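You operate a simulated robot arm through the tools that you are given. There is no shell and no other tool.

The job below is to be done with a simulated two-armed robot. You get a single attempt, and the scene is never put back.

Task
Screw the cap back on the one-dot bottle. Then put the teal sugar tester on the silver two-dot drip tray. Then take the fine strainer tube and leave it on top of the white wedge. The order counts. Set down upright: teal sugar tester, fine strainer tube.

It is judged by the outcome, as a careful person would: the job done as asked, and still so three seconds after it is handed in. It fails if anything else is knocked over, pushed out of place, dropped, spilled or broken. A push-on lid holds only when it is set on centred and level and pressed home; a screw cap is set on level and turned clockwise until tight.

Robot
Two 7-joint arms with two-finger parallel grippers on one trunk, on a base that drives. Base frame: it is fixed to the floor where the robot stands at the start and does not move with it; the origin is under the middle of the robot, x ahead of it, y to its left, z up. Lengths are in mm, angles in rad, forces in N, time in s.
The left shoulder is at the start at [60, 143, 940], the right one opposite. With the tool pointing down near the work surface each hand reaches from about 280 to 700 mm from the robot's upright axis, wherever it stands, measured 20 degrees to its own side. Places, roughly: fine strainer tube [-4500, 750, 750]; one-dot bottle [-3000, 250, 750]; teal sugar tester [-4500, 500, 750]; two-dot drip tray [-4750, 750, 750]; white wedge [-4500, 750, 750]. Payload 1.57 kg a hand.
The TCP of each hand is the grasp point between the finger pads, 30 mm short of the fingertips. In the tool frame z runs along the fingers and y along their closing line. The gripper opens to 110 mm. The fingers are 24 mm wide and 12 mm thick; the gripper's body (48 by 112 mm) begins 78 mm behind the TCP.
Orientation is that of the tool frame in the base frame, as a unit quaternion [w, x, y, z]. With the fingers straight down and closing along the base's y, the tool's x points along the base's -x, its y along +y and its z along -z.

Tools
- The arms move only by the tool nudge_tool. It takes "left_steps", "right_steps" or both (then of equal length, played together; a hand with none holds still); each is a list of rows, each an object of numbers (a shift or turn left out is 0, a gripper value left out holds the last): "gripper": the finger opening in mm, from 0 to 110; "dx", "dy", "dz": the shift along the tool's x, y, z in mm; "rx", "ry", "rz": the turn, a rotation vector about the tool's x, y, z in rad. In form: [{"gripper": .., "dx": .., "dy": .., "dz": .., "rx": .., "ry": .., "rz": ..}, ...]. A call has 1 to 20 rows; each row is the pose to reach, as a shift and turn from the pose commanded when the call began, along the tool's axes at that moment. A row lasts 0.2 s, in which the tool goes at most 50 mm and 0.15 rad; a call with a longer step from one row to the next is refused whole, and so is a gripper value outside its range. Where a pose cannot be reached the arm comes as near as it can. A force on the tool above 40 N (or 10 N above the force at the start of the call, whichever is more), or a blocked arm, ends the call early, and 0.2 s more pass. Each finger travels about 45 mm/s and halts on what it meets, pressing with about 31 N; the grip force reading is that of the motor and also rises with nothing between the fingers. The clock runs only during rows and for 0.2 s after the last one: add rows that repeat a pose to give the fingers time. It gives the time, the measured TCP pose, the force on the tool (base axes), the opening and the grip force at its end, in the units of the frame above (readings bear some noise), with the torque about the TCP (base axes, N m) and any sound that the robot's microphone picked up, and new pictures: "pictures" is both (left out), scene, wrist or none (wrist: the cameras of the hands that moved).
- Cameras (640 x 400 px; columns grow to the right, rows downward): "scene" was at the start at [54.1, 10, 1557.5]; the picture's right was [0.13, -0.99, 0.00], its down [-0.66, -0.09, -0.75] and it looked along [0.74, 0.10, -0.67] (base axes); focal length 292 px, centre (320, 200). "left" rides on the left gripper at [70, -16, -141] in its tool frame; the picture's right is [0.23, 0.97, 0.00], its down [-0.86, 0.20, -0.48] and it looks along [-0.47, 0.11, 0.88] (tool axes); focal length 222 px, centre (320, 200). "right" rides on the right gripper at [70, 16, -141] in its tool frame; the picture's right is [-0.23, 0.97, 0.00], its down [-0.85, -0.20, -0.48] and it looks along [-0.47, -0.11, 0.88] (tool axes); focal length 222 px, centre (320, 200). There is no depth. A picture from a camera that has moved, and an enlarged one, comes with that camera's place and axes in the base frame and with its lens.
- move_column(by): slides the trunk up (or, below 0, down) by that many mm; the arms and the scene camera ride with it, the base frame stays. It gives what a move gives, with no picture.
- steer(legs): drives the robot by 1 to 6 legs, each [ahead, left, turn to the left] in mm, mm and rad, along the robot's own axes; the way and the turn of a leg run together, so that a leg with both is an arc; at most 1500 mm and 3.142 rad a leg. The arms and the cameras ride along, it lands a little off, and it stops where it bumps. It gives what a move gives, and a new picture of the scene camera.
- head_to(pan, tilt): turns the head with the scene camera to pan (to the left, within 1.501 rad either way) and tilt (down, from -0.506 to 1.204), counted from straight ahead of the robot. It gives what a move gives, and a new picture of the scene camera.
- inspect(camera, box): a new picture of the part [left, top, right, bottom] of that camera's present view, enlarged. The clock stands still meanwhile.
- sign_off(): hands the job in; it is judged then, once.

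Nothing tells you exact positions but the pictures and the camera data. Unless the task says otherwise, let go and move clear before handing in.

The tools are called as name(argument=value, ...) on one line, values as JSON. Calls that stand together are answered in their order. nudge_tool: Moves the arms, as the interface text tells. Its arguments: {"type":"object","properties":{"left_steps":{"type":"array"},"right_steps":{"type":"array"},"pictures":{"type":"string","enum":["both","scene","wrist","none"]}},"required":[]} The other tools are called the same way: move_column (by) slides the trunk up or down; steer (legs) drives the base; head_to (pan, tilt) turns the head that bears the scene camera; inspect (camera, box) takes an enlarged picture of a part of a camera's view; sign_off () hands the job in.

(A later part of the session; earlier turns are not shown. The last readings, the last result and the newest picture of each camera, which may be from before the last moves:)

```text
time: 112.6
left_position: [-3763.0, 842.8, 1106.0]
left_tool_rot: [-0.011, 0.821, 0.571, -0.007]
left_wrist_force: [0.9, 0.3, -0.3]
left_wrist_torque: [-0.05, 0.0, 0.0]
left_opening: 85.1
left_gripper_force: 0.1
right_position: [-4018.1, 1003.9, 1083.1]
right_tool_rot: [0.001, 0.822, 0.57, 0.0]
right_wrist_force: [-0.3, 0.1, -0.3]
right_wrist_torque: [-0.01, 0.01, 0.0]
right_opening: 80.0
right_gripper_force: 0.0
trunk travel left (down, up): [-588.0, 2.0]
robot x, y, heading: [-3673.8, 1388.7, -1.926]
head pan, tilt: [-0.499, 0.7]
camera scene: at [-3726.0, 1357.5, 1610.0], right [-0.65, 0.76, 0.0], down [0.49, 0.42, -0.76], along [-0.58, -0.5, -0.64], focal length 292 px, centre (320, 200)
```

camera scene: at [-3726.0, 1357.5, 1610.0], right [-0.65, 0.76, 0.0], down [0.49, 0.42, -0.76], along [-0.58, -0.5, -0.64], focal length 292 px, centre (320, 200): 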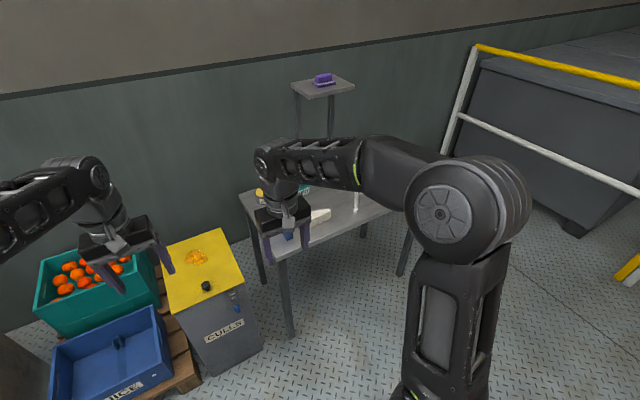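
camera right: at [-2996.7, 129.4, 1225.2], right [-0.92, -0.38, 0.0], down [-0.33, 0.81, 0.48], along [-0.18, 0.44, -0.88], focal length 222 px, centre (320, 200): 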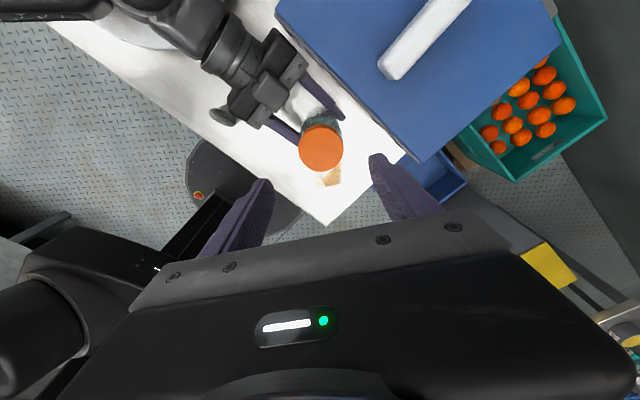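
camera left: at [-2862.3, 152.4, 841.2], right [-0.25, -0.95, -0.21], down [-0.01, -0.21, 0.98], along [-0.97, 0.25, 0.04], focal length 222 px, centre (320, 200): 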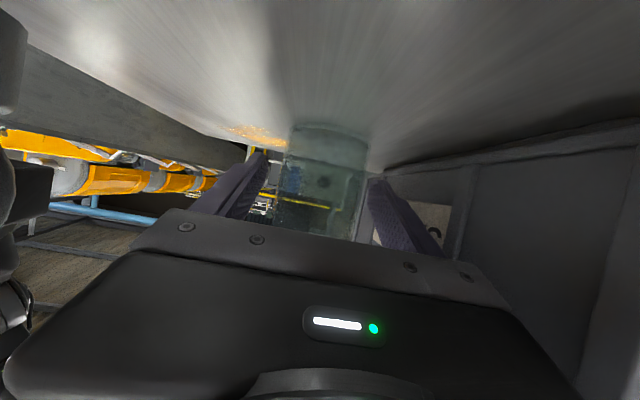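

steer(legs=[[0, -480, 0]])

head_to(pan=0, tilt=0.75)

inspect(camera="scene", box=[180, 60, 420, 230])

```text
time: 115.5
left_position: [-4211.5, 1010.7, 1105.8]
left_tool_rot: [-0.011, 0.821, 0.571, -0.007]
left_wrist_force: [0.1, 0.2, 0.0]
left_wrist_torque: [0.02, -0.01, -0.05]
left_opening: 85.1
left_gripper_force: 0.0
right_position: [-4467.6, 1172.6, 1082.8]
right_tool_rot: [0.001, 0.821, 0.571, 0.0]
right_wrist_force: [-0.8, 0.0, 0.6]
right_wrist_torque: [-0.01, 0.01, 0.01]
right_opening: 80.1
right_gripper_force: 0.0
trunk travel left (down, up): [-588.0, 2.0]
robot x, y, heading: [-4125.8, 1557.2, -1.927]
head pan, tilt: [-0.499, 0.7]
camera scene: at [-4176.5, 1526.2, 1610.0], right [-0.65, 0.76, 0.0], down [0.49, 0.42, -0.76], along [-0.58, -0.5, -0.64], focal length 292 px, centre (320, 200)
```

scene: 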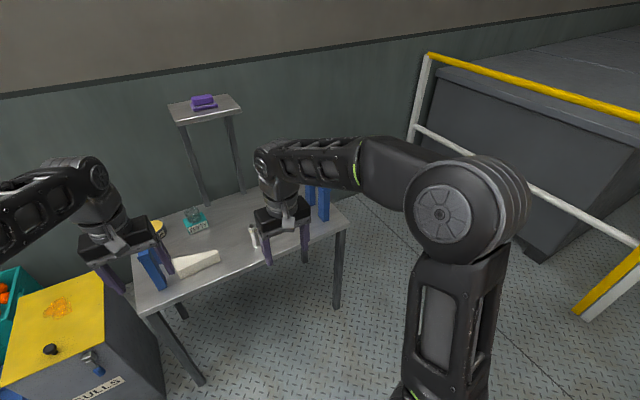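

```text
time: 116.4
left_position: [-4211.7, 1011.0, 1106.1]
left_tool_rot: [-0.011, 0.82, 0.572, -0.007]
left_wrist_force: [0.1, 0.6, 0.2]
left_wrist_torque: [0.01, -0.01, -0.03]
left_opening: 85.0
left_gripper_force: 0.1
right_position: [-4468.2, 1172.5, 1083.3]
right_tool_rot: [0.001, 0.821, 0.57, 0.0]
right_wrist_force: [0.5, -0.3, -0.5]
right_wrist_torque: [0.01, -0.01, 0.0]
right_opening: 80.0
right_gripper_force: 0.0
trunk travel left (down, up): [-588.0, 2.0]
robot x, y, heading: [-4122.3, 1555.1, -1.932]
head pan, tilt: [0.0, 0.75]
camera scene: at [-4140.6, 1503.9, 1605.7], right [-0.94, 0.35, 0.0], down [0.24, 0.64, -0.73], along [-0.26, -0.68, -0.68], focal length 292 px, centre (320, 200)
```

scene: 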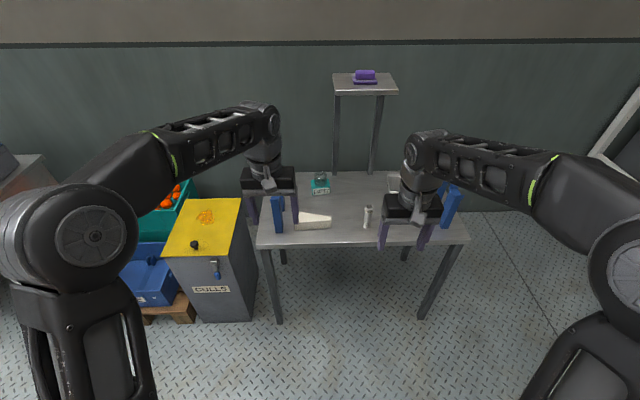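

```text
2.35 times, centred on (300, 145) of scene
camera zoom: at [-4140.6, 1503.9, 1605.7], right [-0.94, 0.35, 0.0], down [0.24, 0.64, -0.73], along [-0.26, -0.68, -0.68], focal length 687 px, centre (367, 329)
```

zoom: 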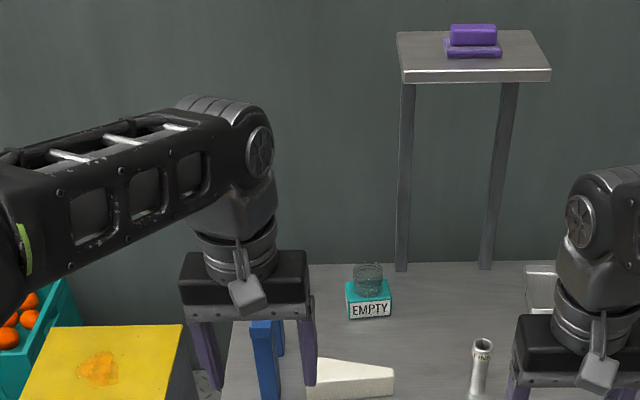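

The table has blue uprights, a white wedge, a "FINE" tube, and a teal block; my hands hide parts. I'll spread the hands apart to see.

nudge_tool(left_steps=[{"dx": 10, "dy": 40}, {"dx": 30, "dy": 80}, {"dx": 60, "dy": 120}, {"dx": 90, "dy": 160}, {"dx": 110, "dy": 190}], right_steps=[{"dx": 10, "dy": -40}, {"dx": 30, "dy": -80}, {"dx": 60, "dy": -120}, {"dx": 80, "dy": -140}, {"dx": 80, "dy": -160}], pictures="scene")

inspect(camera="scene", box=[240, 150, 400, 250])

inspect(camera="scene", box=[340, 150, 500, 250])

```text
time: 117.6
left_position: [-3995.7, 1048.7, 1101.6]
left_tool_rot: [-0.01, 0.821, 0.571, -0.008]
left_wrist_force: [-0.2, 0.0, -0.2]
left_wrist_torque: [-0.02, 0.03, 0.01]
left_opening: 85.1
left_gripper_force: 0.1
right_position: [-4589.9, 1304.1, 1083.7]
right_tool_rot: [-0.001, 0.822, 0.57, 0.001]
right_wrist_force: [-0.2, 0.3, 0.4]
right_wrist_torque: [-0.01, -0.02, 0.03]
right_opening: 79.9
right_gripper_force: 0.0
trunk travel left (down, up): [-588.0, 2.0]
robot x, y, heading: [-4121.7, 1555.7, -1.923]
head pan, tilt: [0.0, 0.75]
camera scene: at [-4140.4, 1504.3, 1605.8], right [-0.94, 0.35, 0.0], down [0.24, 0.64, -0.73], along [-0.26, -0.69, -0.68], focal length 292 px, centre (320, 200)
```

scene: 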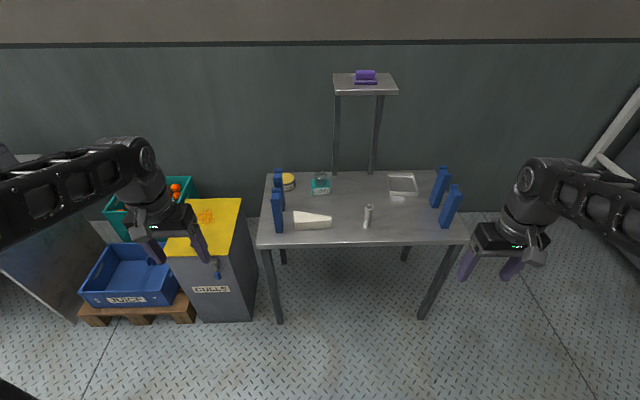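

```text
4.00 times, centred on (320, 200) of scene
camera zoom: at [-4140.4, 1504.3, 1605.8], right [-0.94, 0.35, 0.0], down [0.24, 0.64, -0.73], along [-0.26, -0.69, -0.68], focal length 1168 px, centre (320, 200)
```

zoom: 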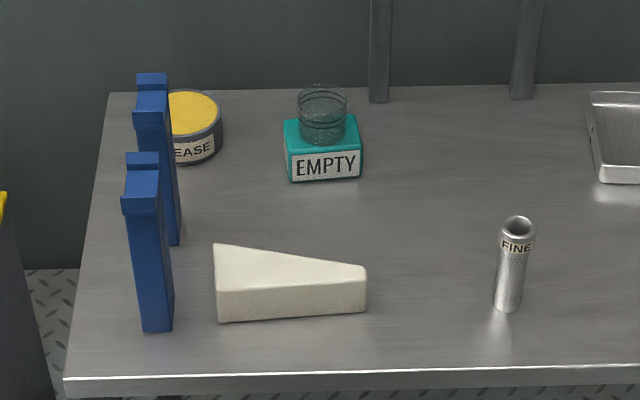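

```text
4.00 times, centred on (420, 200) of scene
camera zoom: at [-4140.4, 1504.3, 1605.8], right [-0.94, 0.35, 0.0], down [0.24, 0.64, -0.73], along [-0.26, -0.69, -0.68], focal length 1168 px, centre (-80, 200)
```

zoom: 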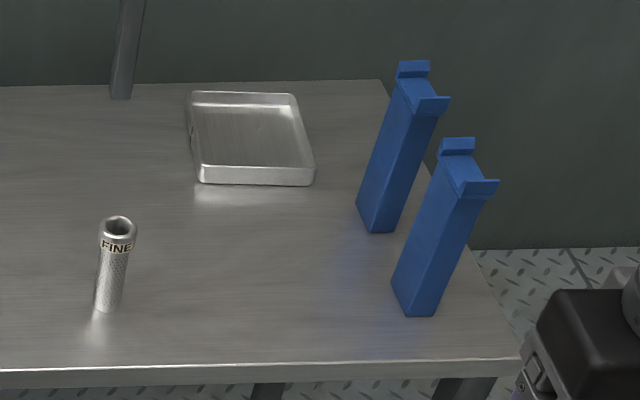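

I see the teal "EMPTY" tester at the back centre, the "FINE" tube, the wedge, and a silver tray at back right under no cover. I'll shift right 150 and advance in two stages.

steer(legs=[[0, -150, 0], [250, 0, 0]])

head_to(pan=0, tilt=0.85)

inspect(camera="scene", box=[200, 110, 440, 260])

```text
time: 120.4
left_position: [-4226.5, 866.3, 1099.9]
left_tool_rot: [-0.011, 0.82, 0.572, -0.007]
left_wrist_force: [0.4, 0.3, 0.4]
left_wrist_torque: [0.03, 0.01, 0.0]
left_opening: 85.4
left_gripper_force: 0.0
right_position: [-4820.2, 1122.0, 1082.5]
right_tool_rot: [0.001, 0.822, 0.57, 0.0]
right_wrist_force: [0.6, -0.7, 0.4]
right_wrist_torque: [0.03, -0.02, 0.03]
right_opening: 80.1
right_gripper_force: 0.1
trunk travel left (down, up): [-588.0, 2.0]
robot x, y, heading: [-4350.8, 1375.0, -1.929]
head pan, tilt: [0.0, 0.75]
camera scene: at [-4371.2, 1321.2, 1605.7], right [-0.94, 0.35, 0.0], down [0.24, 0.64, -0.73], along [-0.26, -0.68, -0.68], focal length 292 px, centre (320, 200)
```

scene: 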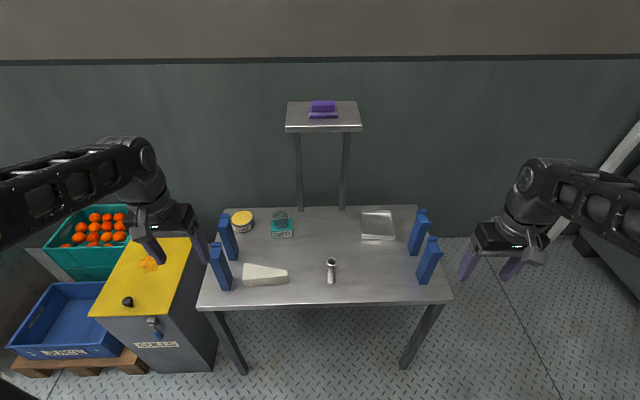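

```text
time: 121.1
left_position: [-4226.1, 867.2, 1101.0]
left_tool_rot: [-0.011, 0.821, 0.571, -0.008]
left_wrist_force: [-0.3, -0.7, 0.3]
left_wrist_torque: [0.01, -0.04, -0.02]
left_opening: 85.2
left_gripper_force: 0.0
right_position: [-4819.4, 1122.6, 1084.7]
right_tool_rot: [0.001, 0.822, 0.57, 0.002]
right_wrist_force: [0.3, 0.2, 0.7]
right_wrist_torque: [0.0, 0.0, -0.01]
right_opening: 80.1
right_gripper_force: 0.1
trunk travel left (down, up): [-588.0, 2.0]
robot x, y, heading: [-4352.5, 1375.6, -1.934]
head pan, tilt: [0.0, 0.85]
camera scene: at [-4369.0, 1327.2, 1597.8], right [-0.94, 0.35, 0.0], down [0.26, 0.7, -0.66], along [-0.23, -0.62, -0.75], focal length 292 px, centre (320, 200)
```

scene: 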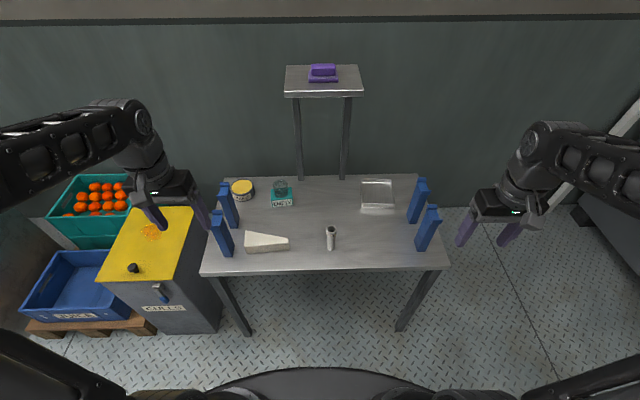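

```text
2.67 times, centred on (320, 185) of scene
camera zoom: at [-4369.0, 1327.2, 1597.8], right [-0.94, 0.35, 0.0], down [0.26, 0.7, -0.66], along [-0.23, -0.62, -0.75], focal length 779 px, centre (320, 240)
```

zoom: 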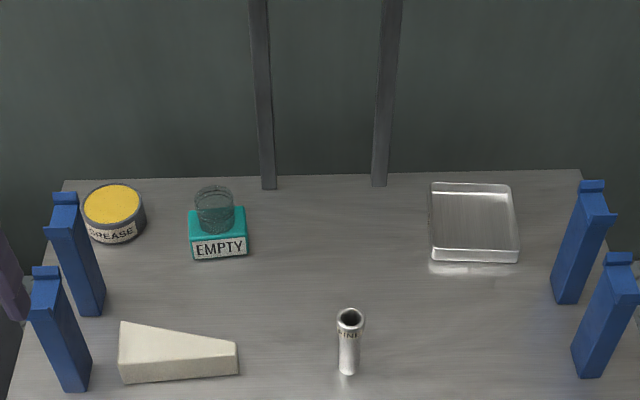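

Table height here triangulates to about 735. I'll advance another 230 mm and lower the trunk 50 mm.

steer(legs=[[230, 0, 0]])

move_column(by=-50)

head_to(pan=0, tilt=0.95)

inspect(camera="scene", box=[200, 120, 440, 270])

```text
time: 122.8
left_position: [-4305.5, 652.2, 1101.1]
left_tool_rot: [-0.012, 0.82, 0.572, -0.007]
left_wrist_force: [-0.6, -0.5, -0.6]
left_wrist_torque: [0.02, 0.03, 0.02]
left_opening: 85.1
left_gripper_force: 0.0
right_position: [-4899.9, 907.5, 1082.9]
right_tool_rot: [0.001, 0.822, 0.57, 0.001]
right_wrist_force: [0.5, 0.4, 0.4]
right_wrist_torque: [0.05, 0.01, 0.04]
right_opening: 80.1
right_gripper_force: 0.2
trunk travel left (down, up): [-588.0, 2.0]
robot x, y, heading: [-4431.9, 1160.4, -1.931]
head pan, tilt: [0.0, 0.85]
camera scene: at [-4449.2, 1112.4, 1597.7], right [-0.94, 0.35, 0.0], down [0.26, 0.7, -0.66], along [-0.23, -0.62, -0.75], focal length 292 px, centre (320, 200)
```

scene: 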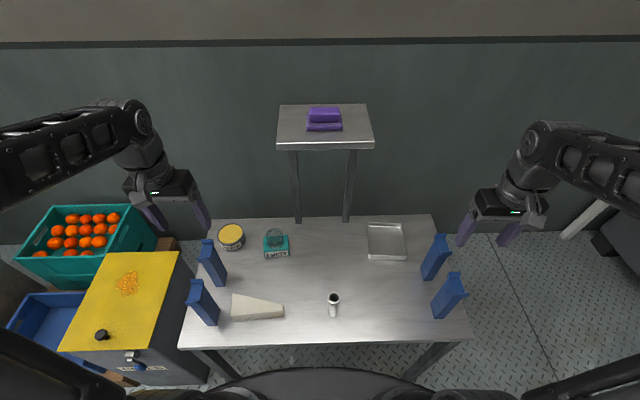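

```text
time: 123.7
left_position: [-4304.0, 654.1, 1051.9]
left_tool_rot: [-0.011, 0.821, 0.571, -0.007]
left_wrist_force: [-0.2, -0.4, 0.2]
left_wrist_torque: [0.02, 0.0, 0.01]
left_opening: 85.2
left_gripper_force: 0.1
right_position: [-4899.0, 907.8, 1032.5]
right_tool_rot: [0.0, 0.821, 0.571, -0.001]
right_wrist_force: [-0.6, 0.2, 0.5]
right_wrist_torque: [0.03, 0.04, -0.02]
right_opening: 79.9
right_gripper_force: 0.1
trunk travel left (down, up): [-538.0, 52.0]
robot x, y, heading: [-4432.8, 1161.0, -1.923]
head pan, tilt: [0.0, 0.85]
```

```text
time: 124.4
left_position: [-4305.2, 653.0, 1050.6]
left_tool_rot: [-0.011, 0.82, 0.572, -0.007]
left_wrist_force: [-0.3, 0.1, 0.0]
left_wrist_torque: [0.0, 0.01, -0.01]
left_opening: 85.1
left_gripper_force: 0.1
right_position: [-4899.3, 908.0, 1033.8]
right_tool_rot: [0.001, 0.821, 0.571, 0.001]
right_wrist_force: [-1.5, -0.5, -1.1]
right_wrist_torque: [0.03, 0.01, -0.01]
right_opening: 80.2
right_gripper_force: 0.0
trunk travel left (down, up): [-538.0, 52.0]
robot x, y, heading: [-4434.4, 1160.2, -1.925]
head pan, tilt: [0.0, 0.949]
camera scene: at [-4446.7, 1118.9, 1540.2], right [-0.94, 0.35, 0.0], down [0.28, 0.76, -0.58], along [-0.2, -0.55, -0.81], focal length 292 px, centre (320, 200)
```

scene: 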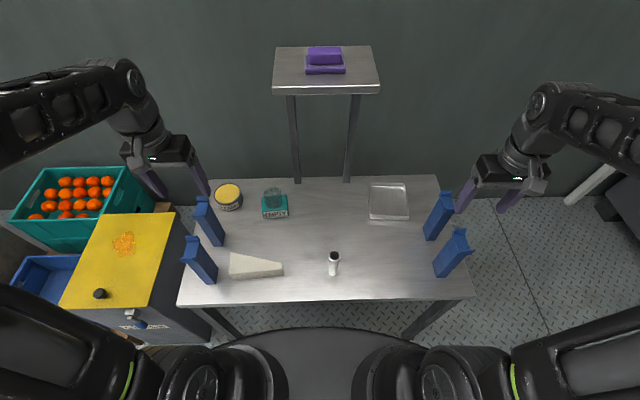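

```text
2.67 times, centred on (320, 195) of scene
camera zoom: at [-4446.7, 1118.9, 1540.2], right [-0.94, 0.35, 0.0], down [0.28, 0.76, -0.58], along [-0.2, -0.55, -0.81], focal length 779 px, centre (320, 213)
```

zoom: 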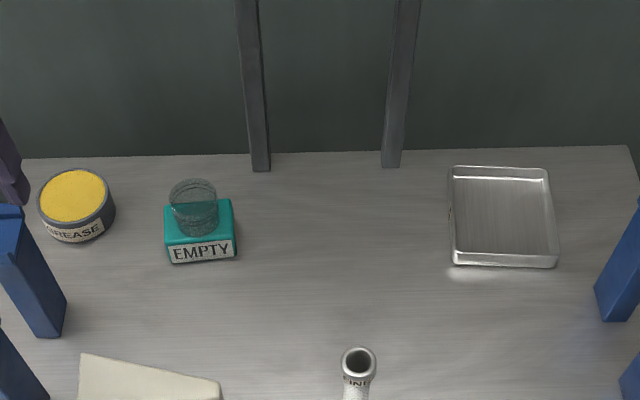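

The robot is well placed. I'll bring the right hand over toward the teal tester (passing in front of the shelf stand) for a wrist view, moving the left hand away.

nudge_tool(right_steps=[{"dy": 45}, {"dy": 90}, {"dy": 135}, {"dy": 180}, {"dy": 225}, {"dy": 270}, {"dy": 315}, {"dx": -10, "dy": 360}, {"dx": -20, "dy": 400}, {"dx": -30, "dy": 440}, {"dx": -40, "dy": 470}], left_steps=[{"dx": 20, "dy": 20}, {"dx": 40, "dy": 40}, {"dx": 60, "dy": 60}, {"dx": 80, "dy": 80}, {"dx": 100, "dy": 90}, {"dx": 100, "dy": 90}, {"dx": 100, "dy": 90}, {"dx": 100, "dy": 90}, {"dx": 100, "dy": 90}, {"dx": 100, "dy": 90}, {"dx": 100, "dy": 90}])

inspect(camera="right", box=[160, 20, 480, 220])

```text
time: 126.8
left_position: [-4185.5, 715.1, 1048.9]
left_tool_rot: [-0.011, 0.82, 0.572, -0.007]
left_wrist_force: [-0.4, -0.5, 0.0]
left_wrist_torque: [0.01, 0.03, 0.0]
left_opening: 85.2
left_gripper_force: 0.0
right_position: [-4470.5, 705.7, 1033.5]
right_tool_rot: [-0.001, 0.822, 0.57, 0.001]
right_wrist_force: [0.4, -1.0, 0.6]
right_wrist_torque: [0.04, 0.0, 0.02]
right_opening: 80.0
right_gripper_force: 0.0
trunk travel left (down, up): [-538.0, 52.0]
robot x, y, heading: [-4434.1, 1162.6, -1.924]
head pan, tilt: [0.0, 0.949]
camera scene: at [-4446.0, 1118.5, 1540.2], right [-0.94, 0.35, 0.0], down [0.28, 0.76, -0.58], along [-0.2, -0.55, -0.81], focal length 292 px, centre (320, 200)
camera right: at [-4432.3, 765.0, 1175.5], right [0.83, -0.55, 0.0], down [-0.49, -0.73, 0.48], along [-0.26, -0.4, -0.88], focal length 222 px, centre (320, 200)
camera left: at [-4172.5, 784.8, 1189.2], right [0.99, -0.12, -0.03], down [-0.1, -0.88, 0.47], along [-0.08, -0.47, -0.88], focal length 222 px, centre (320, 200)
```

scene: 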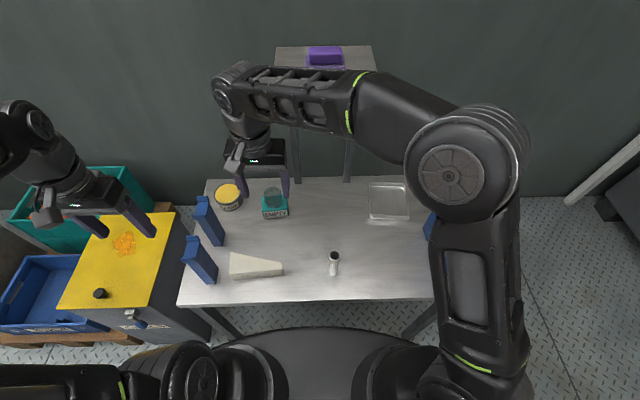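
right: 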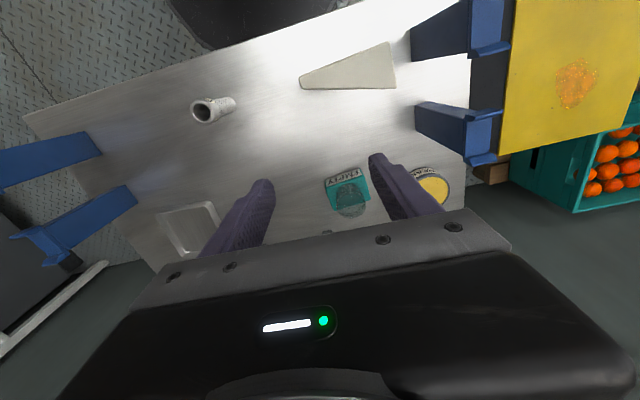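
left: 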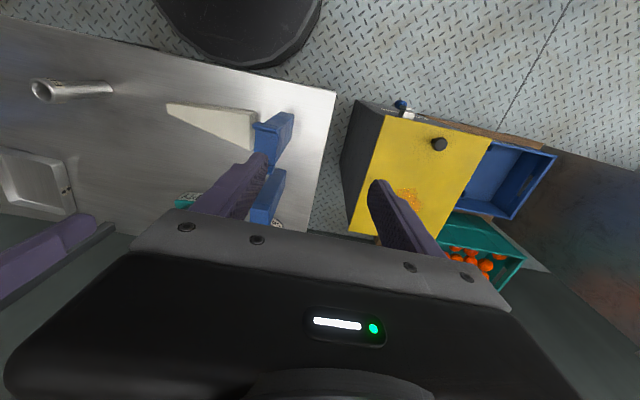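

```text
2.00 times, centred on (320, 120) of right
camera zoom: at [-4432.3, 765.0, 1175.5], right [0.83, -0.55, 0.0], down [-0.49, -0.73, 0.48], along [-0.26, -0.4, -0.88], focal length 444 px, centre (320, 360)
```

zoom: 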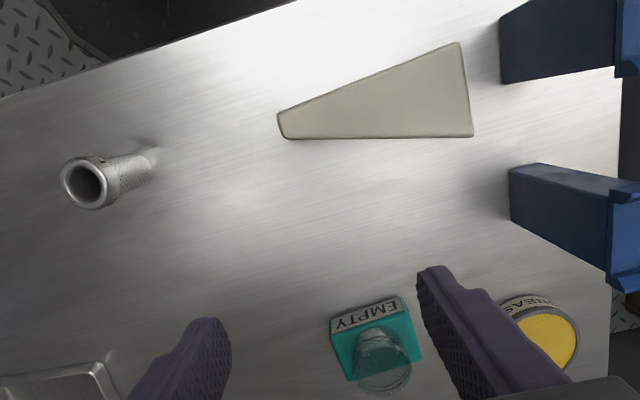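

inspect(camera="left", box=[0, 130, 160, 230])

inspect(camera="right", box=[150, 170, 290, 257])

```text
4.00 times, centred on (80, 180) of left
camera zoom: at [-4172.5, 784.8, 1189.2], right [0.99, -0.12, -0.03], down [-0.1, -0.88, 0.47], along [-0.08, -0.47, -0.88], focal length 888 px, centre (1280, 280)
```

zoom: 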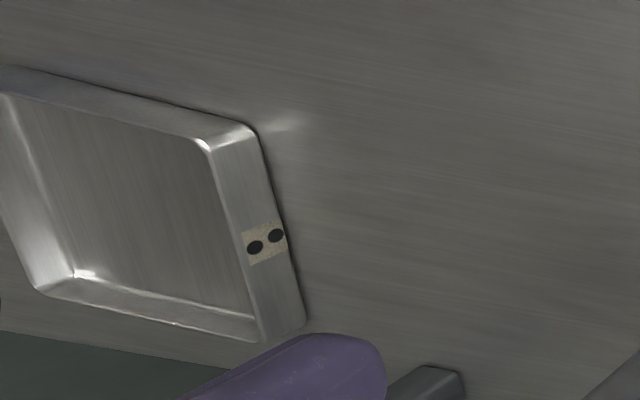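

```text
4.57 times, centred on (220, 214) of right
camera zoom: at [-4432.3, 765.0, 1175.5], right [0.83, -0.55, 0.0], down [-0.49, -0.73, 0.48], along [-0.26, -0.4, -0.88], focal length 1015 px, centre (777, 138)
```

zoom: 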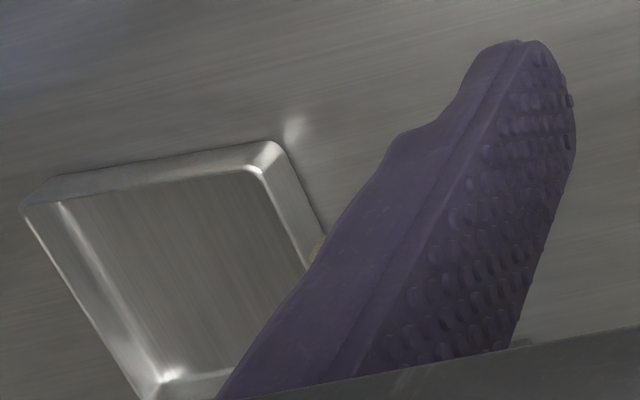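

The silver tray bears two dots: it's the right one. I'll zoom on the wedge in both wrist views to triangulate the table height.

inspect(camera="left", box=[10, 60, 330, 260])

inspect(camera="right", box=[180, 30, 420, 180])

```text
2.00 times, centred on (170, 160) of left
camera zoom: at [-4172.5, 784.8, 1189.2], right [0.99, -0.12, -0.03], down [-0.1, -0.88, 0.47], along [-0.08, -0.47, -0.88], focal length 444 px, centre (620, 280)
```

zoom: 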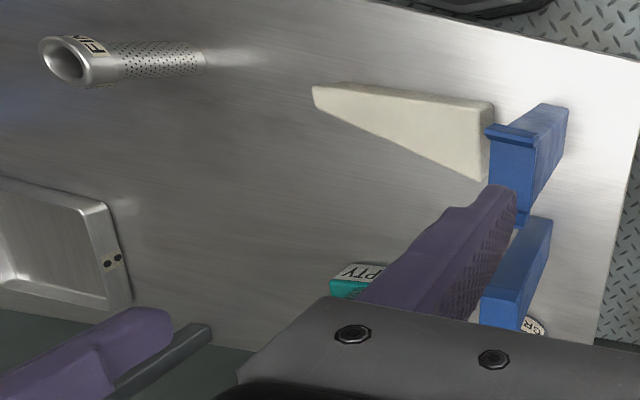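

```text
2.67 times, centred on (300, 105) of right
camera zoom: at [-4432.3, 765.0, 1175.5], right [0.83, -0.55, 0.0], down [-0.49, -0.73, 0.48], along [-0.26, -0.4, -0.88], focal length 592 px, centre (373, 453)
```

zoom: 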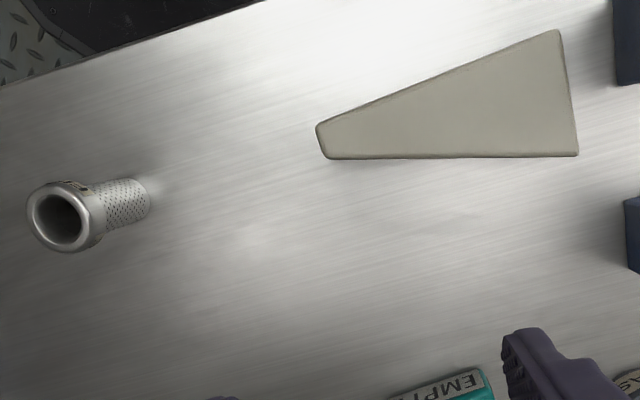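

Tester is at about (f 583, l 154), block ≈75×50 mm aligned with the table. It's near the limit of the right arm's reach, so I'll strafe the base 60 mm left to balance tester and tray.

steer(legs=[[0, 60, 0]])

nudge_tool(right_steps=[{"rz": -0.14}, {"rz": -0.28}, {"rz": -0.42}, {"rz": -0.56}, {"rz": -0.7}, {"rz": -0.84}, {"rz": -0.98}, {"rz": -1.12}, {"rz": -1.26}, {"rz": -1.4}, {"rz": -1.54}, {"rz": -1.57, "gripper": 90}, {"rz": -1.57, "gripper": 90}])

inspect(camera="right", box=[160, 20, 480, 220])

```text
time: 127.7
left_position: [-4127.9, 694.1, 1048.2]
left_tool_rot: [-0.012, 0.82, 0.572, -0.007]
left_wrist_force: [-0.1, -1.0, -0.4]
left_wrist_torque: [0.02, 0.03, 0.0]
left_opening: 84.9
left_gripper_force: 0.0
right_position: [-4414.4, 683.9, 1032.8]
right_tool_rot: [0.0, 0.821, 0.571, 0.0]
right_wrist_force: [0.7, 0.3, 0.1]
right_wrist_torque: [0.01, 0.04, 0.03]
right_opening: 80.0
right_gripper_force: 0.0
trunk travel left (down, up): [-538.0, 52.0]
robot x, y, heading: [-4372.3, 1135.8, -1.924]
head pan, tilt: [0.0, 0.949]
camera scene: at [-4388.5, 1097.3, 1540.2], right [-0.94, 0.35, 0.0], down [0.28, 0.76, -0.58], along [-0.2, -0.55, -0.81], focal length 292 px, centre (320, 200)
```

scene: 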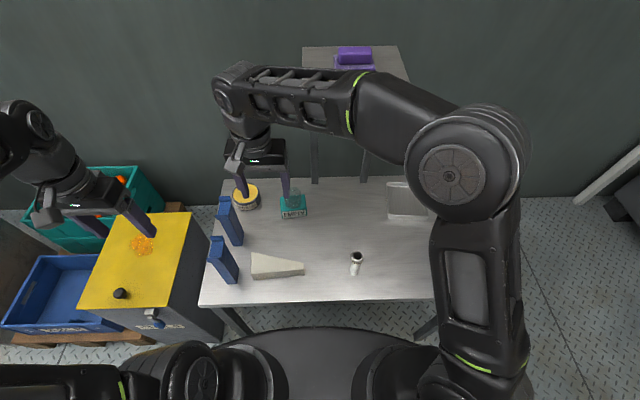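

```text
time: 130.5
left_position: [-4129.8, 694.5, 1047.6]
left_tool_rot: [-0.011, 0.82, 0.572, -0.007]
left_wrist_force: [0.0, 0.4, 0.7]
left_wrist_torque: [0.01, -0.03, 0.01]
left_opening: 85.1
left_gripper_force: 0.1
right_position: [-4416.0, 685.6, 1033.7]
right_tool_rot: [0.0, 0.177, 0.984, -0.001]
right_wrist_force: [-0.1, 0.4, -0.1]
right_wrist_torque: [-0.03, -0.02, -0.01]
right_opening: 90.0
right_gripper_force: 0.2
trunk travel left (down, up): [-538.0, 52.0]
robot x, y, heading: [-4376.7, 1142.6, -1.928]
head pan, tilt: [0.0, 0.949]
camera scene: at [-4390.4, 1097.9, 1540.2], right [-0.94, 0.35, 0.0], down [0.28, 0.76, -0.58], along [-0.2, -0.55, -0.81], focal length 292 px, centre (320, 200)
camera right: at [-4476.0, 724.7, 1175.5], right [0.55, 0.83, 0.0], down [0.73, -0.49, 0.48], along [0.4, -0.27, -0.88], focal length 222 px, centre (320, 200)
```

scene: 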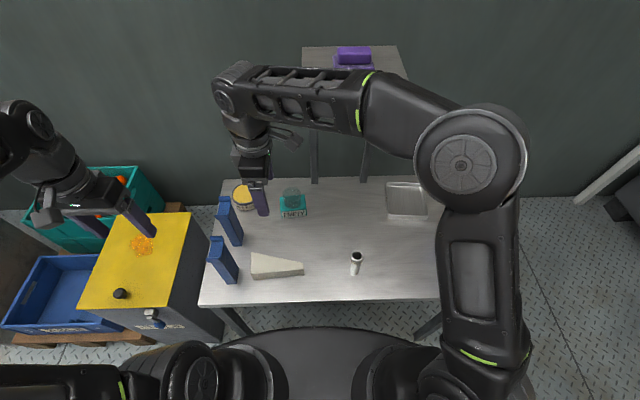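
right: 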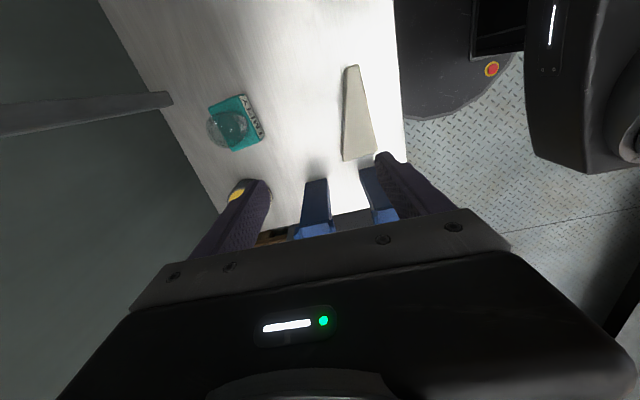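

```text
2.00 times, centred on (320, 120) of right
camera zoom: at [-4476.0, 724.7, 1175.5], right [0.55, 0.83, 0.0], down [0.73, -0.49, 0.48], along [0.4, -0.27, -0.88], focal length 444 px, centre (320, 360)
```

zoom: 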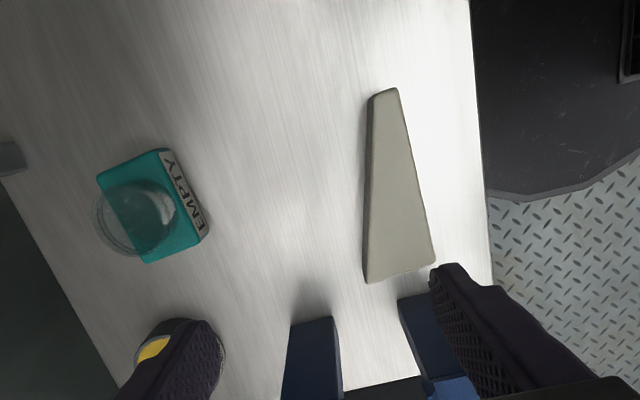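

The tester block measures about 77×62 mm, turned ~6° from the tool. I'll move the right hand above it, aligned, at a safe height and check its height.

nudge_tool(right_steps=[{"dx": 8, "dy": -36, "rz": -0.03}, {"dx": 16, "dy": -72, "rz": -0.06}, {"dx": 24, "dy": -108, "rz": -0.1}, {"dx": 32.5, "dy": -143, "rz": -0.1}, {"dx": 32.5, "dy": -143, "rz": -0.1, "dz": 45}, {"dx": 32.5, "dy": -143, "rz": -0.1, "dz": 90}, {"dx": 32.5, "dy": -143, "rz": -0.1, "dz": 90}])

inspect(camera="right", box=[220, 80, 420, 205])

inspect(camera="scene", box=[220, 130, 380, 230])

```text
time: 131.7
left_position: [-4129.5, 695.5, 1048.2]
left_tool_rot: [-0.011, 0.821, 0.57, -0.007]
left_wrist_force: [0.1, -0.5, -0.2]
left_wrist_torque: [0.03, -0.02, -0.03]
left_opening: 85.1
left_gripper_force: 0.0
right_position: [-4483.6, 581.5, 1017.0]
right_tool_rot: [0.001, 0.136, 0.991, 0.005]
right_wrist_force: [1.7, 17.3, 1.6]
right_wrist_torque: [-2.88, 0.47, -1.32]
right_opening: 90.3
right_gripper_force: 0.1
right hand out of reach, approached as far as the arm can: row 4
trunk travel left (down, up): [-538.0, 52.0]
robot x, y, heading: [-4375.6, 1139.7, -1.931]
head pan, tilt: [0.0, 0.949]
stopped in row 5 (right hand): the force on the tool passed its limit at 102 N (the readings are from after the stop); the commanded pose is now the measured one
camera scene: at [-4389.4, 1099.8, 1540.3], right [-0.94, 0.35, 0.0], down [0.28, 0.76, -0.58], along [-0.2, -0.55, -0.81], focal length 292 px, centre (320, 200)
camera right: at [-4546.4, 615.3, 1158.6], right [0.48, 0.88, 0.01], down [0.77, -0.43, 0.48], along [0.42, -0.22, -0.88], focal length 222 px, centre (320, 200)
```

scene: 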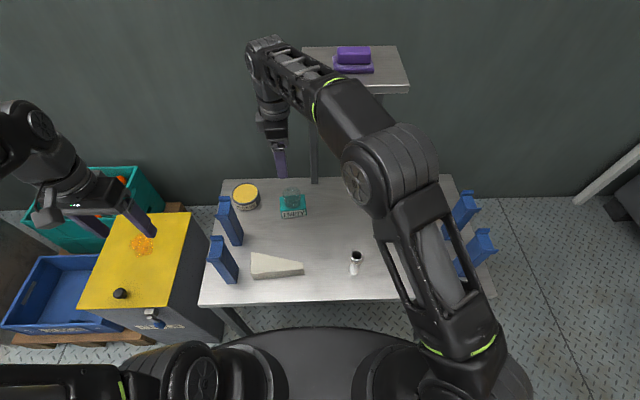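
right: 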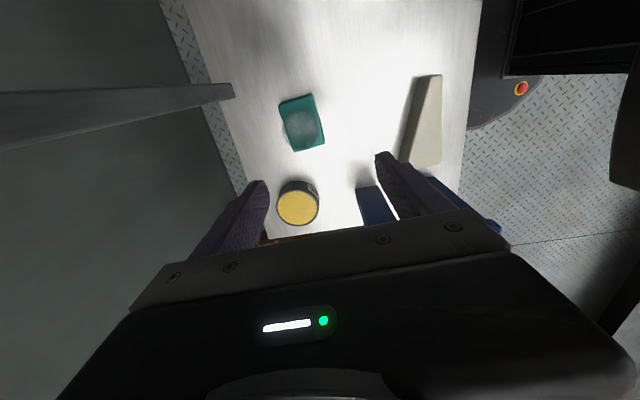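

```text
3.20 times, centred on (320, 142) of right
camera zoom: at [-4546.4, 615.3, 1158.6], right [0.48, 0.88, 0.01], down [0.77, -0.43, 0.48], along [0.42, -0.22, -0.88], focal length 711 px, centre (320, 384)
```

zoom: 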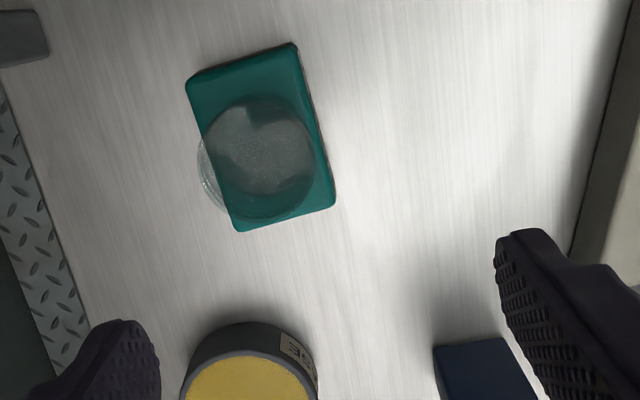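

```text
4.00 times, centred on (300, 180) of scene
camera zoom: at [-4389.4, 1099.8, 1540.3], right [-0.94, 0.35, 0.0], down [0.28, 0.76, -0.58], along [-0.2, -0.55, -0.81], focal length 1168 px, centre (400, 280)
```

zoom: 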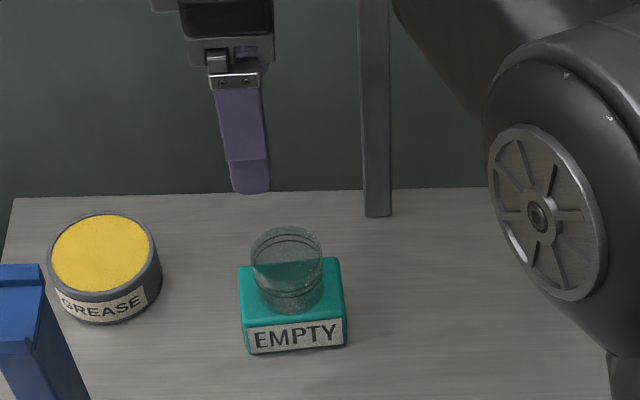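

The right arm met something hard (probably the shelf stand's front edge). I'll back straight off toward the robot and check that nothing moved.

nudge_tool(right_steps=[{"dy": 30}, {"dy": 70}, {"dy": 110}, {"dy": 140}], pictures="scene")

head_to(pan=0, tilt=0.7)

inspect(camera="scene", box=[250, 60, 450, 185])

```text
time: 132.7
left_position: [-4130.1, 694.7, 1048.2]
left_tool_rot: [-0.011, 0.821, 0.571, -0.006]
left_wrist_force: [-0.4, 0.5, 0.0]
left_wrist_torque: [-0.01, 0.02, 0.0]
left_opening: 84.9
left_gripper_force: 0.0
right_position: [-4447.0, 715.1, 1017.0]
right_tool_rot: [0.001, 0.135, 0.991, 0.002]
right_wrist_force: [-0.6, -0.5, 0.0]
right_wrist_torque: [0.0, 0.01, -0.02]
right_opening: 89.9
right_gripper_force: 0.1
trunk travel left (down, up): [-538.0, 52.0]
robot x, y, heading: [-4372.0, 1139.5, -1.926]
head pan, tilt: [0.0, 0.949]
camera scene: at [-4390.5, 1098.4, 1540.2], right [-0.94, 0.35, 0.0], down [0.28, 0.76, -0.58], along [-0.2, -0.55, -0.81], focal length 292 px, centre (320, 200)
```

scene: 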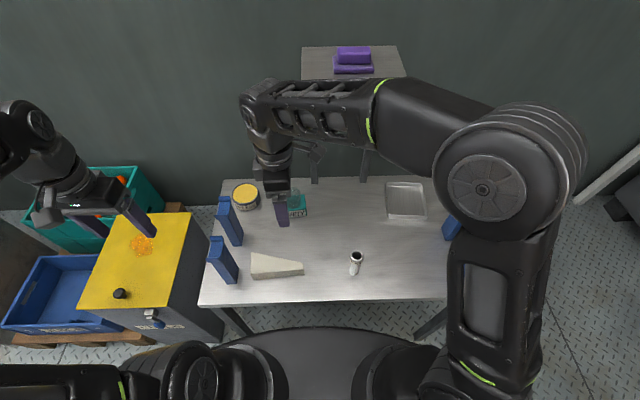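

```text
time: 133.5
left_position: [-4130.6, 694.0, 1048.7]
left_tool_rot: [-0.011, 0.821, 0.571, -0.007]
left_wrist_force: [0.0, 0.5, 0.3]
left_wrist_torque: [0.0, -0.02, 0.01]
left_opening: 84.9
left_gripper_force: 0.0
right_position: [-4447.8, 714.6, 1017.0]
right_tool_rot: [0.001, 0.135, 0.991, 0.003]
right_wrist_force: [0.0, 0.2, 0.0]
right_wrist_torque: [-0.02, 0.01, 0.0]
right_opening: 89.9
right_gripper_force: 0.1
trunk travel left (down, up): [-538.0, 52.0]
robot x, y, heading: [-4375.2, 1144.5, -1.93]
head pan, tilt: [0.0, 0.7]
camera scene: at [-4394.8, 1086.7, 1559.9], right [-0.94, 0.35, 0.0], down [0.23, 0.6, -0.76], along [-0.27, -0.72, -0.64], focal length 292 px, centre (320, 200)
```

scene: 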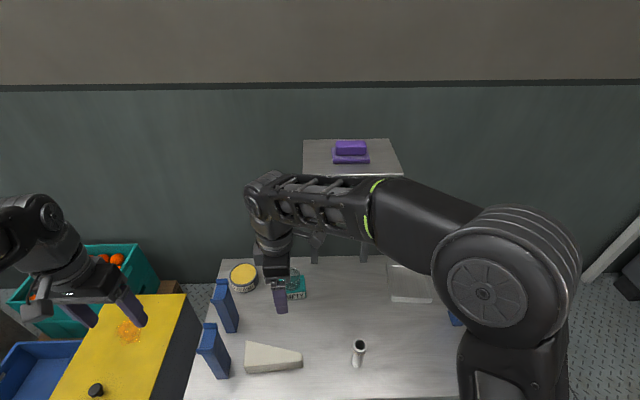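

```text
3.20 times, centred on (350, 122) of scene
camera zoom: at [-4394.8, 1086.7, 1559.9], right [-0.94, 0.35, 0.0], down [0.23, 0.6, -0.76], along [-0.27, -0.72, -0.64], focal length 934 px, centre (224, 448)
```

zoom: 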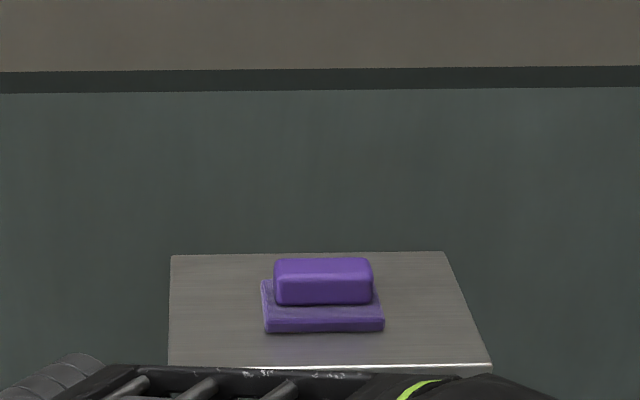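

Nothing has moved; the right forearm can't reach past the shelf stand. New plan: the left hand moves the tester to the open middle, then the right hand takes it to the tray. First, right hand away to the right, left hand levelled.

nudge_tool(right_steps=[{"dx": 40, "dy": 10}, {"dx": 80, "dy": 20}, {"dx": 120, "dy": 30}, {"dx": 160, "dy": 40}, {"dx": 200, "dy": 48}, {"dx": 240, "dy": 48}, {"dx": 280, "dy": 48}, {"dx": 327, "dy": 48}], left_steps=[{"rx": -0.026}, {"rx": -0.026}, {"rx": -0.026}, {"rx": -0.026}, {"rx": -0.026}, {"rx": -0.026}, {"rx": -0.026}, {"rx": -0.026}], pictures="none")

nudge_tool(left_steps=[{"dy": -30, "rz": 0.14}, {"dy": -60, "rz": 0.28}, {"dx": -10, "dy": -90, "rz": 0.42}, {"dx": -20, "dy": -120, "rz": 0.56}, {"dx": -40, "dy": -150, "rz": 0.7}, {"dx": -60, "dy": -180, "rz": 0.84}, {"dx": -80, "dy": -210, "rz": 0.98}, {"dx": -100, "dy": -240, "rz": 1.12}, {"dx": -120, "dy": -260, "rz": 1.26}, {"dx": -140, "dy": -275, "rz": 1.4}, {"dx": -150, "dy": -280, "rz": 1.476}])

inspect(camera="left", box=[160, 20, 480, 220])

```text
time: 135.3
left_position: [-4131.8, 693.6, 1048.5]
left_tool_rot: [-0.001, 0.82, 0.572, 0.0]
left_wrist_force: [-0.2, -0.4, 0.6]
left_wrist_torque: [0.01, -0.03, -0.01]
left_opening: 85.0
left_gripper_force: 0.0
right_position: [-4749.7, 848.7, 1015.2]
right_tool_rot: [0.001, 0.135, 0.991, 0.003]
right_wrist_force: [0.2, -0.1, -0.2]
right_wrist_torque: [0.03, -0.04, -0.01]
right_opening: 90.1
right_gripper_force: 0.1
trunk travel left (down, up): [-538.0, 52.0]
robot x, y, heading: [-4377.3, 1138.3, -1.929]
head pan, tilt: [0.0, 0.7]
```

```text
time: 137.7
left_position: [-4444.9, 650.5, 1048.7]
left_tool_rot: [-0.001, 0.991, -0.13, 0.0]
left_wrist_force: [0.6, 0.7, 0.6]
left_wrist_torque: [-0.03, -0.01, 0.06]
left_opening: 84.9
left_gripper_force: 0.2
right_position: [-4749.3, 846.7, 1016.6]
right_tool_rot: [0.002, 0.135, 0.991, 0.002]
right_wrist_force: [0.4, 0.1, 0.6]
right_wrist_torque: [-0.01, 0.02, 0.01]
right_opening: 89.9
right_gripper_force: 0.0
trunk travel left (down, up): [-538.0, 52.0]
robot x, y, heading: [-4371.7, 1144.1, -1.929]
head pan, tilt: [0.0, 0.7]
camera scene: at [-4394.9, 1086.4, 1560.0], right [-0.94, 0.35, 0.0], down [0.23, 0.6, -0.76], along [-0.27, -0.72, -0.64], focal length 292 px, centre (320, 200)
camera left: at [-4372.8, 647.7, 1188.8], right [-0.03, -1.0, 0.0], down [-0.88, 0.03, 0.48], along [-0.48, 0.02, -0.88], focal length 222 px, centre (320, 200)
```

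scene: 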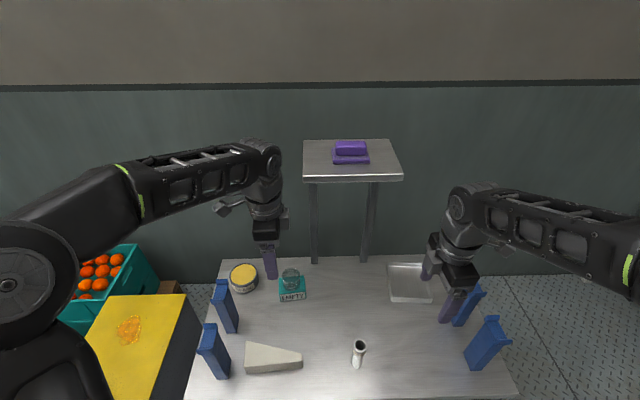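
left: 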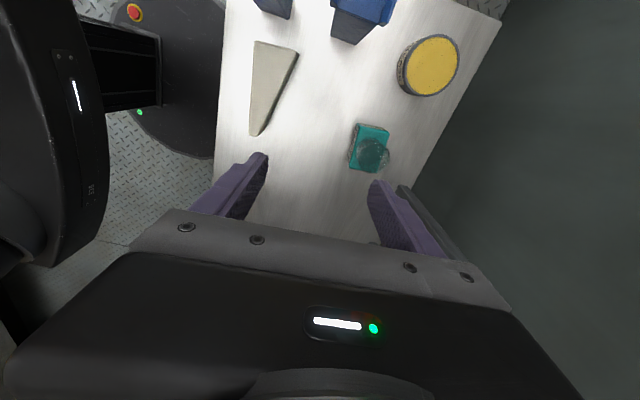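

```text
2.00 times, centred on (320, 120) of left
camera zoom: at [-4372.8, 647.7, 1188.8], right [-0.03, -1.0, 0.0], down [-0.88, 0.03, 0.48], along [-0.48, 0.02, -0.88], focal length 444 px, centre (320, 360)
```

zoom: 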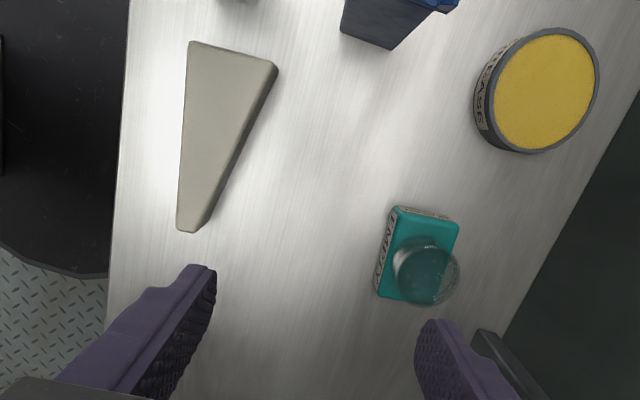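

The tester: table ≈728, block top ≈767, cup top ≈825. With the right hand tilted forward ~30° its wrist stays in front of the shelf, so it can take the tester directly. I'll return the left hand to its side and set the right hand's yaw and tilt.

nudge_tool(left_steps=[{"dx": 25, "dy": -11, "rz": -0.14}, {"dx": 52, "dy": -22, "rz": -0.28}, {"dx": 79, "dy": -33, "rz": -0.42}, {"dx": 106, "dy": -44, "rz": -0.56}, {"dx": 133, "dy": -55, "rz": -0.7}, {"dx": 160, "dy": -66, "rz": -0.84}, {"dx": 187, "dy": -77, "rz": -0.98}, {"dx": 214, "dy": -88, "rz": -1.12}, {"dx": 241, "dy": -99, "rz": -1.26}, {"dx": 268, "dy": -110, "rz": -1.4}, {"dx": 291, "dy": -122, "rz": -1.476}, {"dx": 291, "dy": -122, "rz": -1.476}], right_steps=[{"rz": 0.14}, {"rz": 0.28}, {"rz": 0.42}, {"rz": 0.56}, {"rz": 0.7}, {"rz": 0.84}, {"rz": 0.98}, {"rz": 1.12}, {"rz": 1.26}, {"rz": 1.4}, {"rz": 1.54}, {"rz": 1.57, "gripper": 110}], pictures="none")

nudge_tool(right_steps=[{"dy": 45, "dx": -10, "ry": -0.1}, {"dy": 90, "dx": -20, "ry": -0.22}, {"dy": 135, "dx": -30, "ry": -0.34}, {"dy": 180, "dx": -35, "ry": -0.46}, {"dy": 225, "dx": -35, "ry": -0.55}, {"dy": 270, "dx": -35, "ry": -0.55}, {"dy": 315, "dx": -35, "ry": -0.55}])

```text
time: 140.3
left_position: [-4131.6, 695.5, 1048.5]
left_tool_rot: [0.0, 0.82, 0.572, 0.0]
left_wrist_force: [-0.2, 0.8, -0.1]
left_wrist_torque: [-0.01, 0.02, 0.02]
left_opening: 84.9
left_gripper_force: 0.1
right_position: [-4748.3, 847.3, 1016.1]
right_tool_rot: [-0.001, 0.796, 0.606, 0.004]
right_wrist_force: [0.2, 0.0, -0.8]
right_wrist_torque: [0.0, -0.02, -0.01]
right_opening: 109.8
right_gripper_force: 0.1
trunk travel left (down, up): [-538.0, 52.0]
robot x, y, heading: [-4377.3, 1136.2, -1.93]
head pan, tilt: [0.0, 0.7]
```

```text
time: 141.9
left_position: [-4131.3, 695.0, 1048.7]
left_tool_rot: [-0.001, 0.821, 0.572, 0.001]
left_wrist_force: [0.4, -0.9, -1.2]
left_wrist_torque: [0.0, 0.01, 0.0]
left_opening: 85.0
left_gripper_force: 0.0
right_position: [-4454.2, 730.1, 1015.5]
right_tool_rot: [0.162, 0.767, 0.583, -0.214]
right_wrist_force: [1.0, -0.2, -0.4]
right_wrist_torque: [0.02, 0.03, -0.03]
right_opening: 109.9
right_gripper_force: 0.1
trunk travel left (down, up): [-538.0, 52.0]
robot x, y, heading: [-4378.7, 1136.7, -1.934]
head pan, tilt: [0.0, 0.7]
camera scene: at [-4393.7, 1086.0, 1560.0], right [-0.94, 0.35, 0.0], down [0.22, 0.6, -0.76], along [-0.27, -0.72, -0.64], focal length 292 px, centre (320, 200)
camera right: at [-4402.8, 853.5, 1102.6], right [0.89, -0.45, 0.12], down [-0.32, -0.41, 0.85], along [-0.33, -0.79, -0.51], focal length 222 px, centre (320, 200)
```

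scene: 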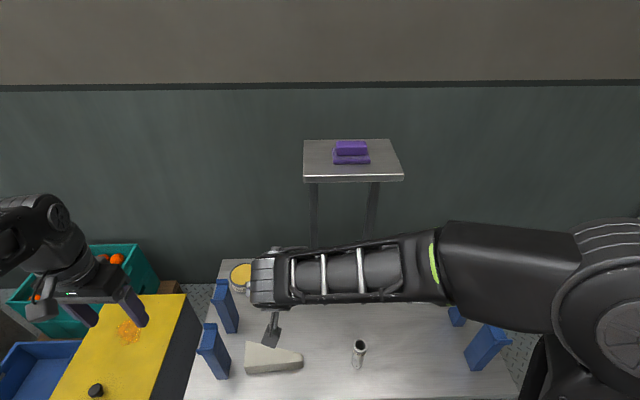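
right: 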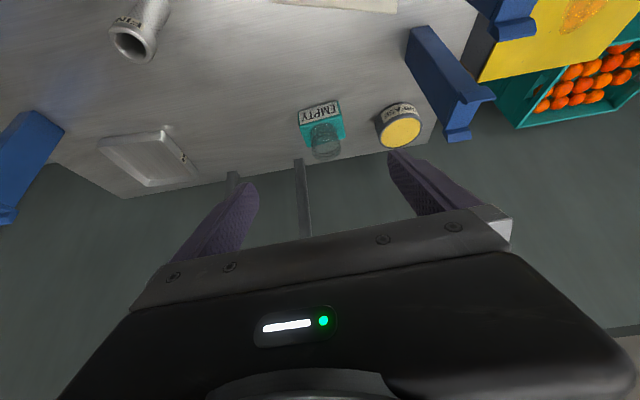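

inspect(camera="right", box=[260, 80, 420, 180])

inspect(camera="scene", box=[200, 230, 440, 380])

```text
4.00 times, centred on (340, 130) of right
camera zoom: at [-4402.8, 853.5, 1102.6], right [0.89, -0.45, 0.12], down [-0.32, -0.41, 0.85], along [-0.33, -0.79, -0.51], focal length 888 px, centre (240, 480)
```

zoom: 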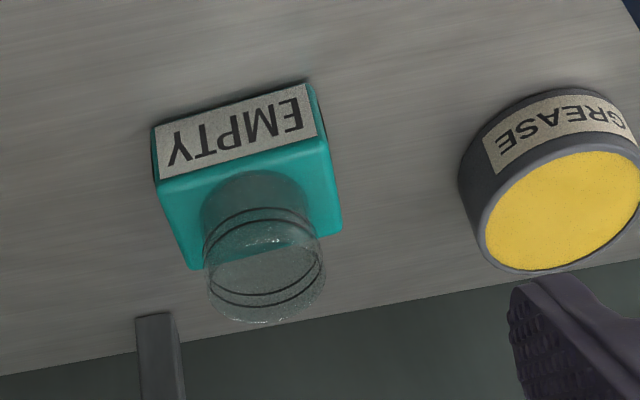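

```text
2.67 times, centred on (320, 305) of scene
camera zoom: at [-4393.7, 1086.0, 1560.0], right [-0.94, 0.35, 0.0], down [0.22, 0.6, -0.76], along [-0.27, -0.72, -0.64], focal length 779 px, centre (320, -80)
```

zoom: 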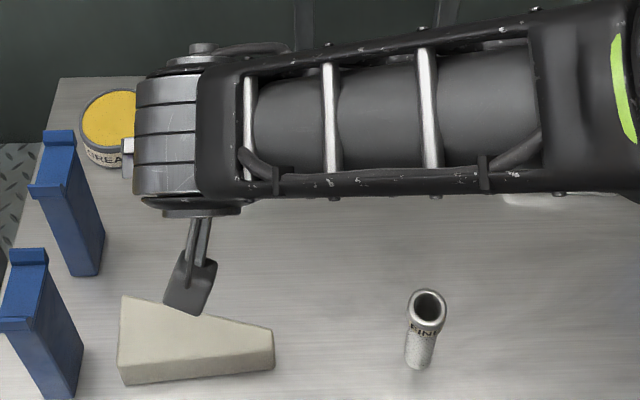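

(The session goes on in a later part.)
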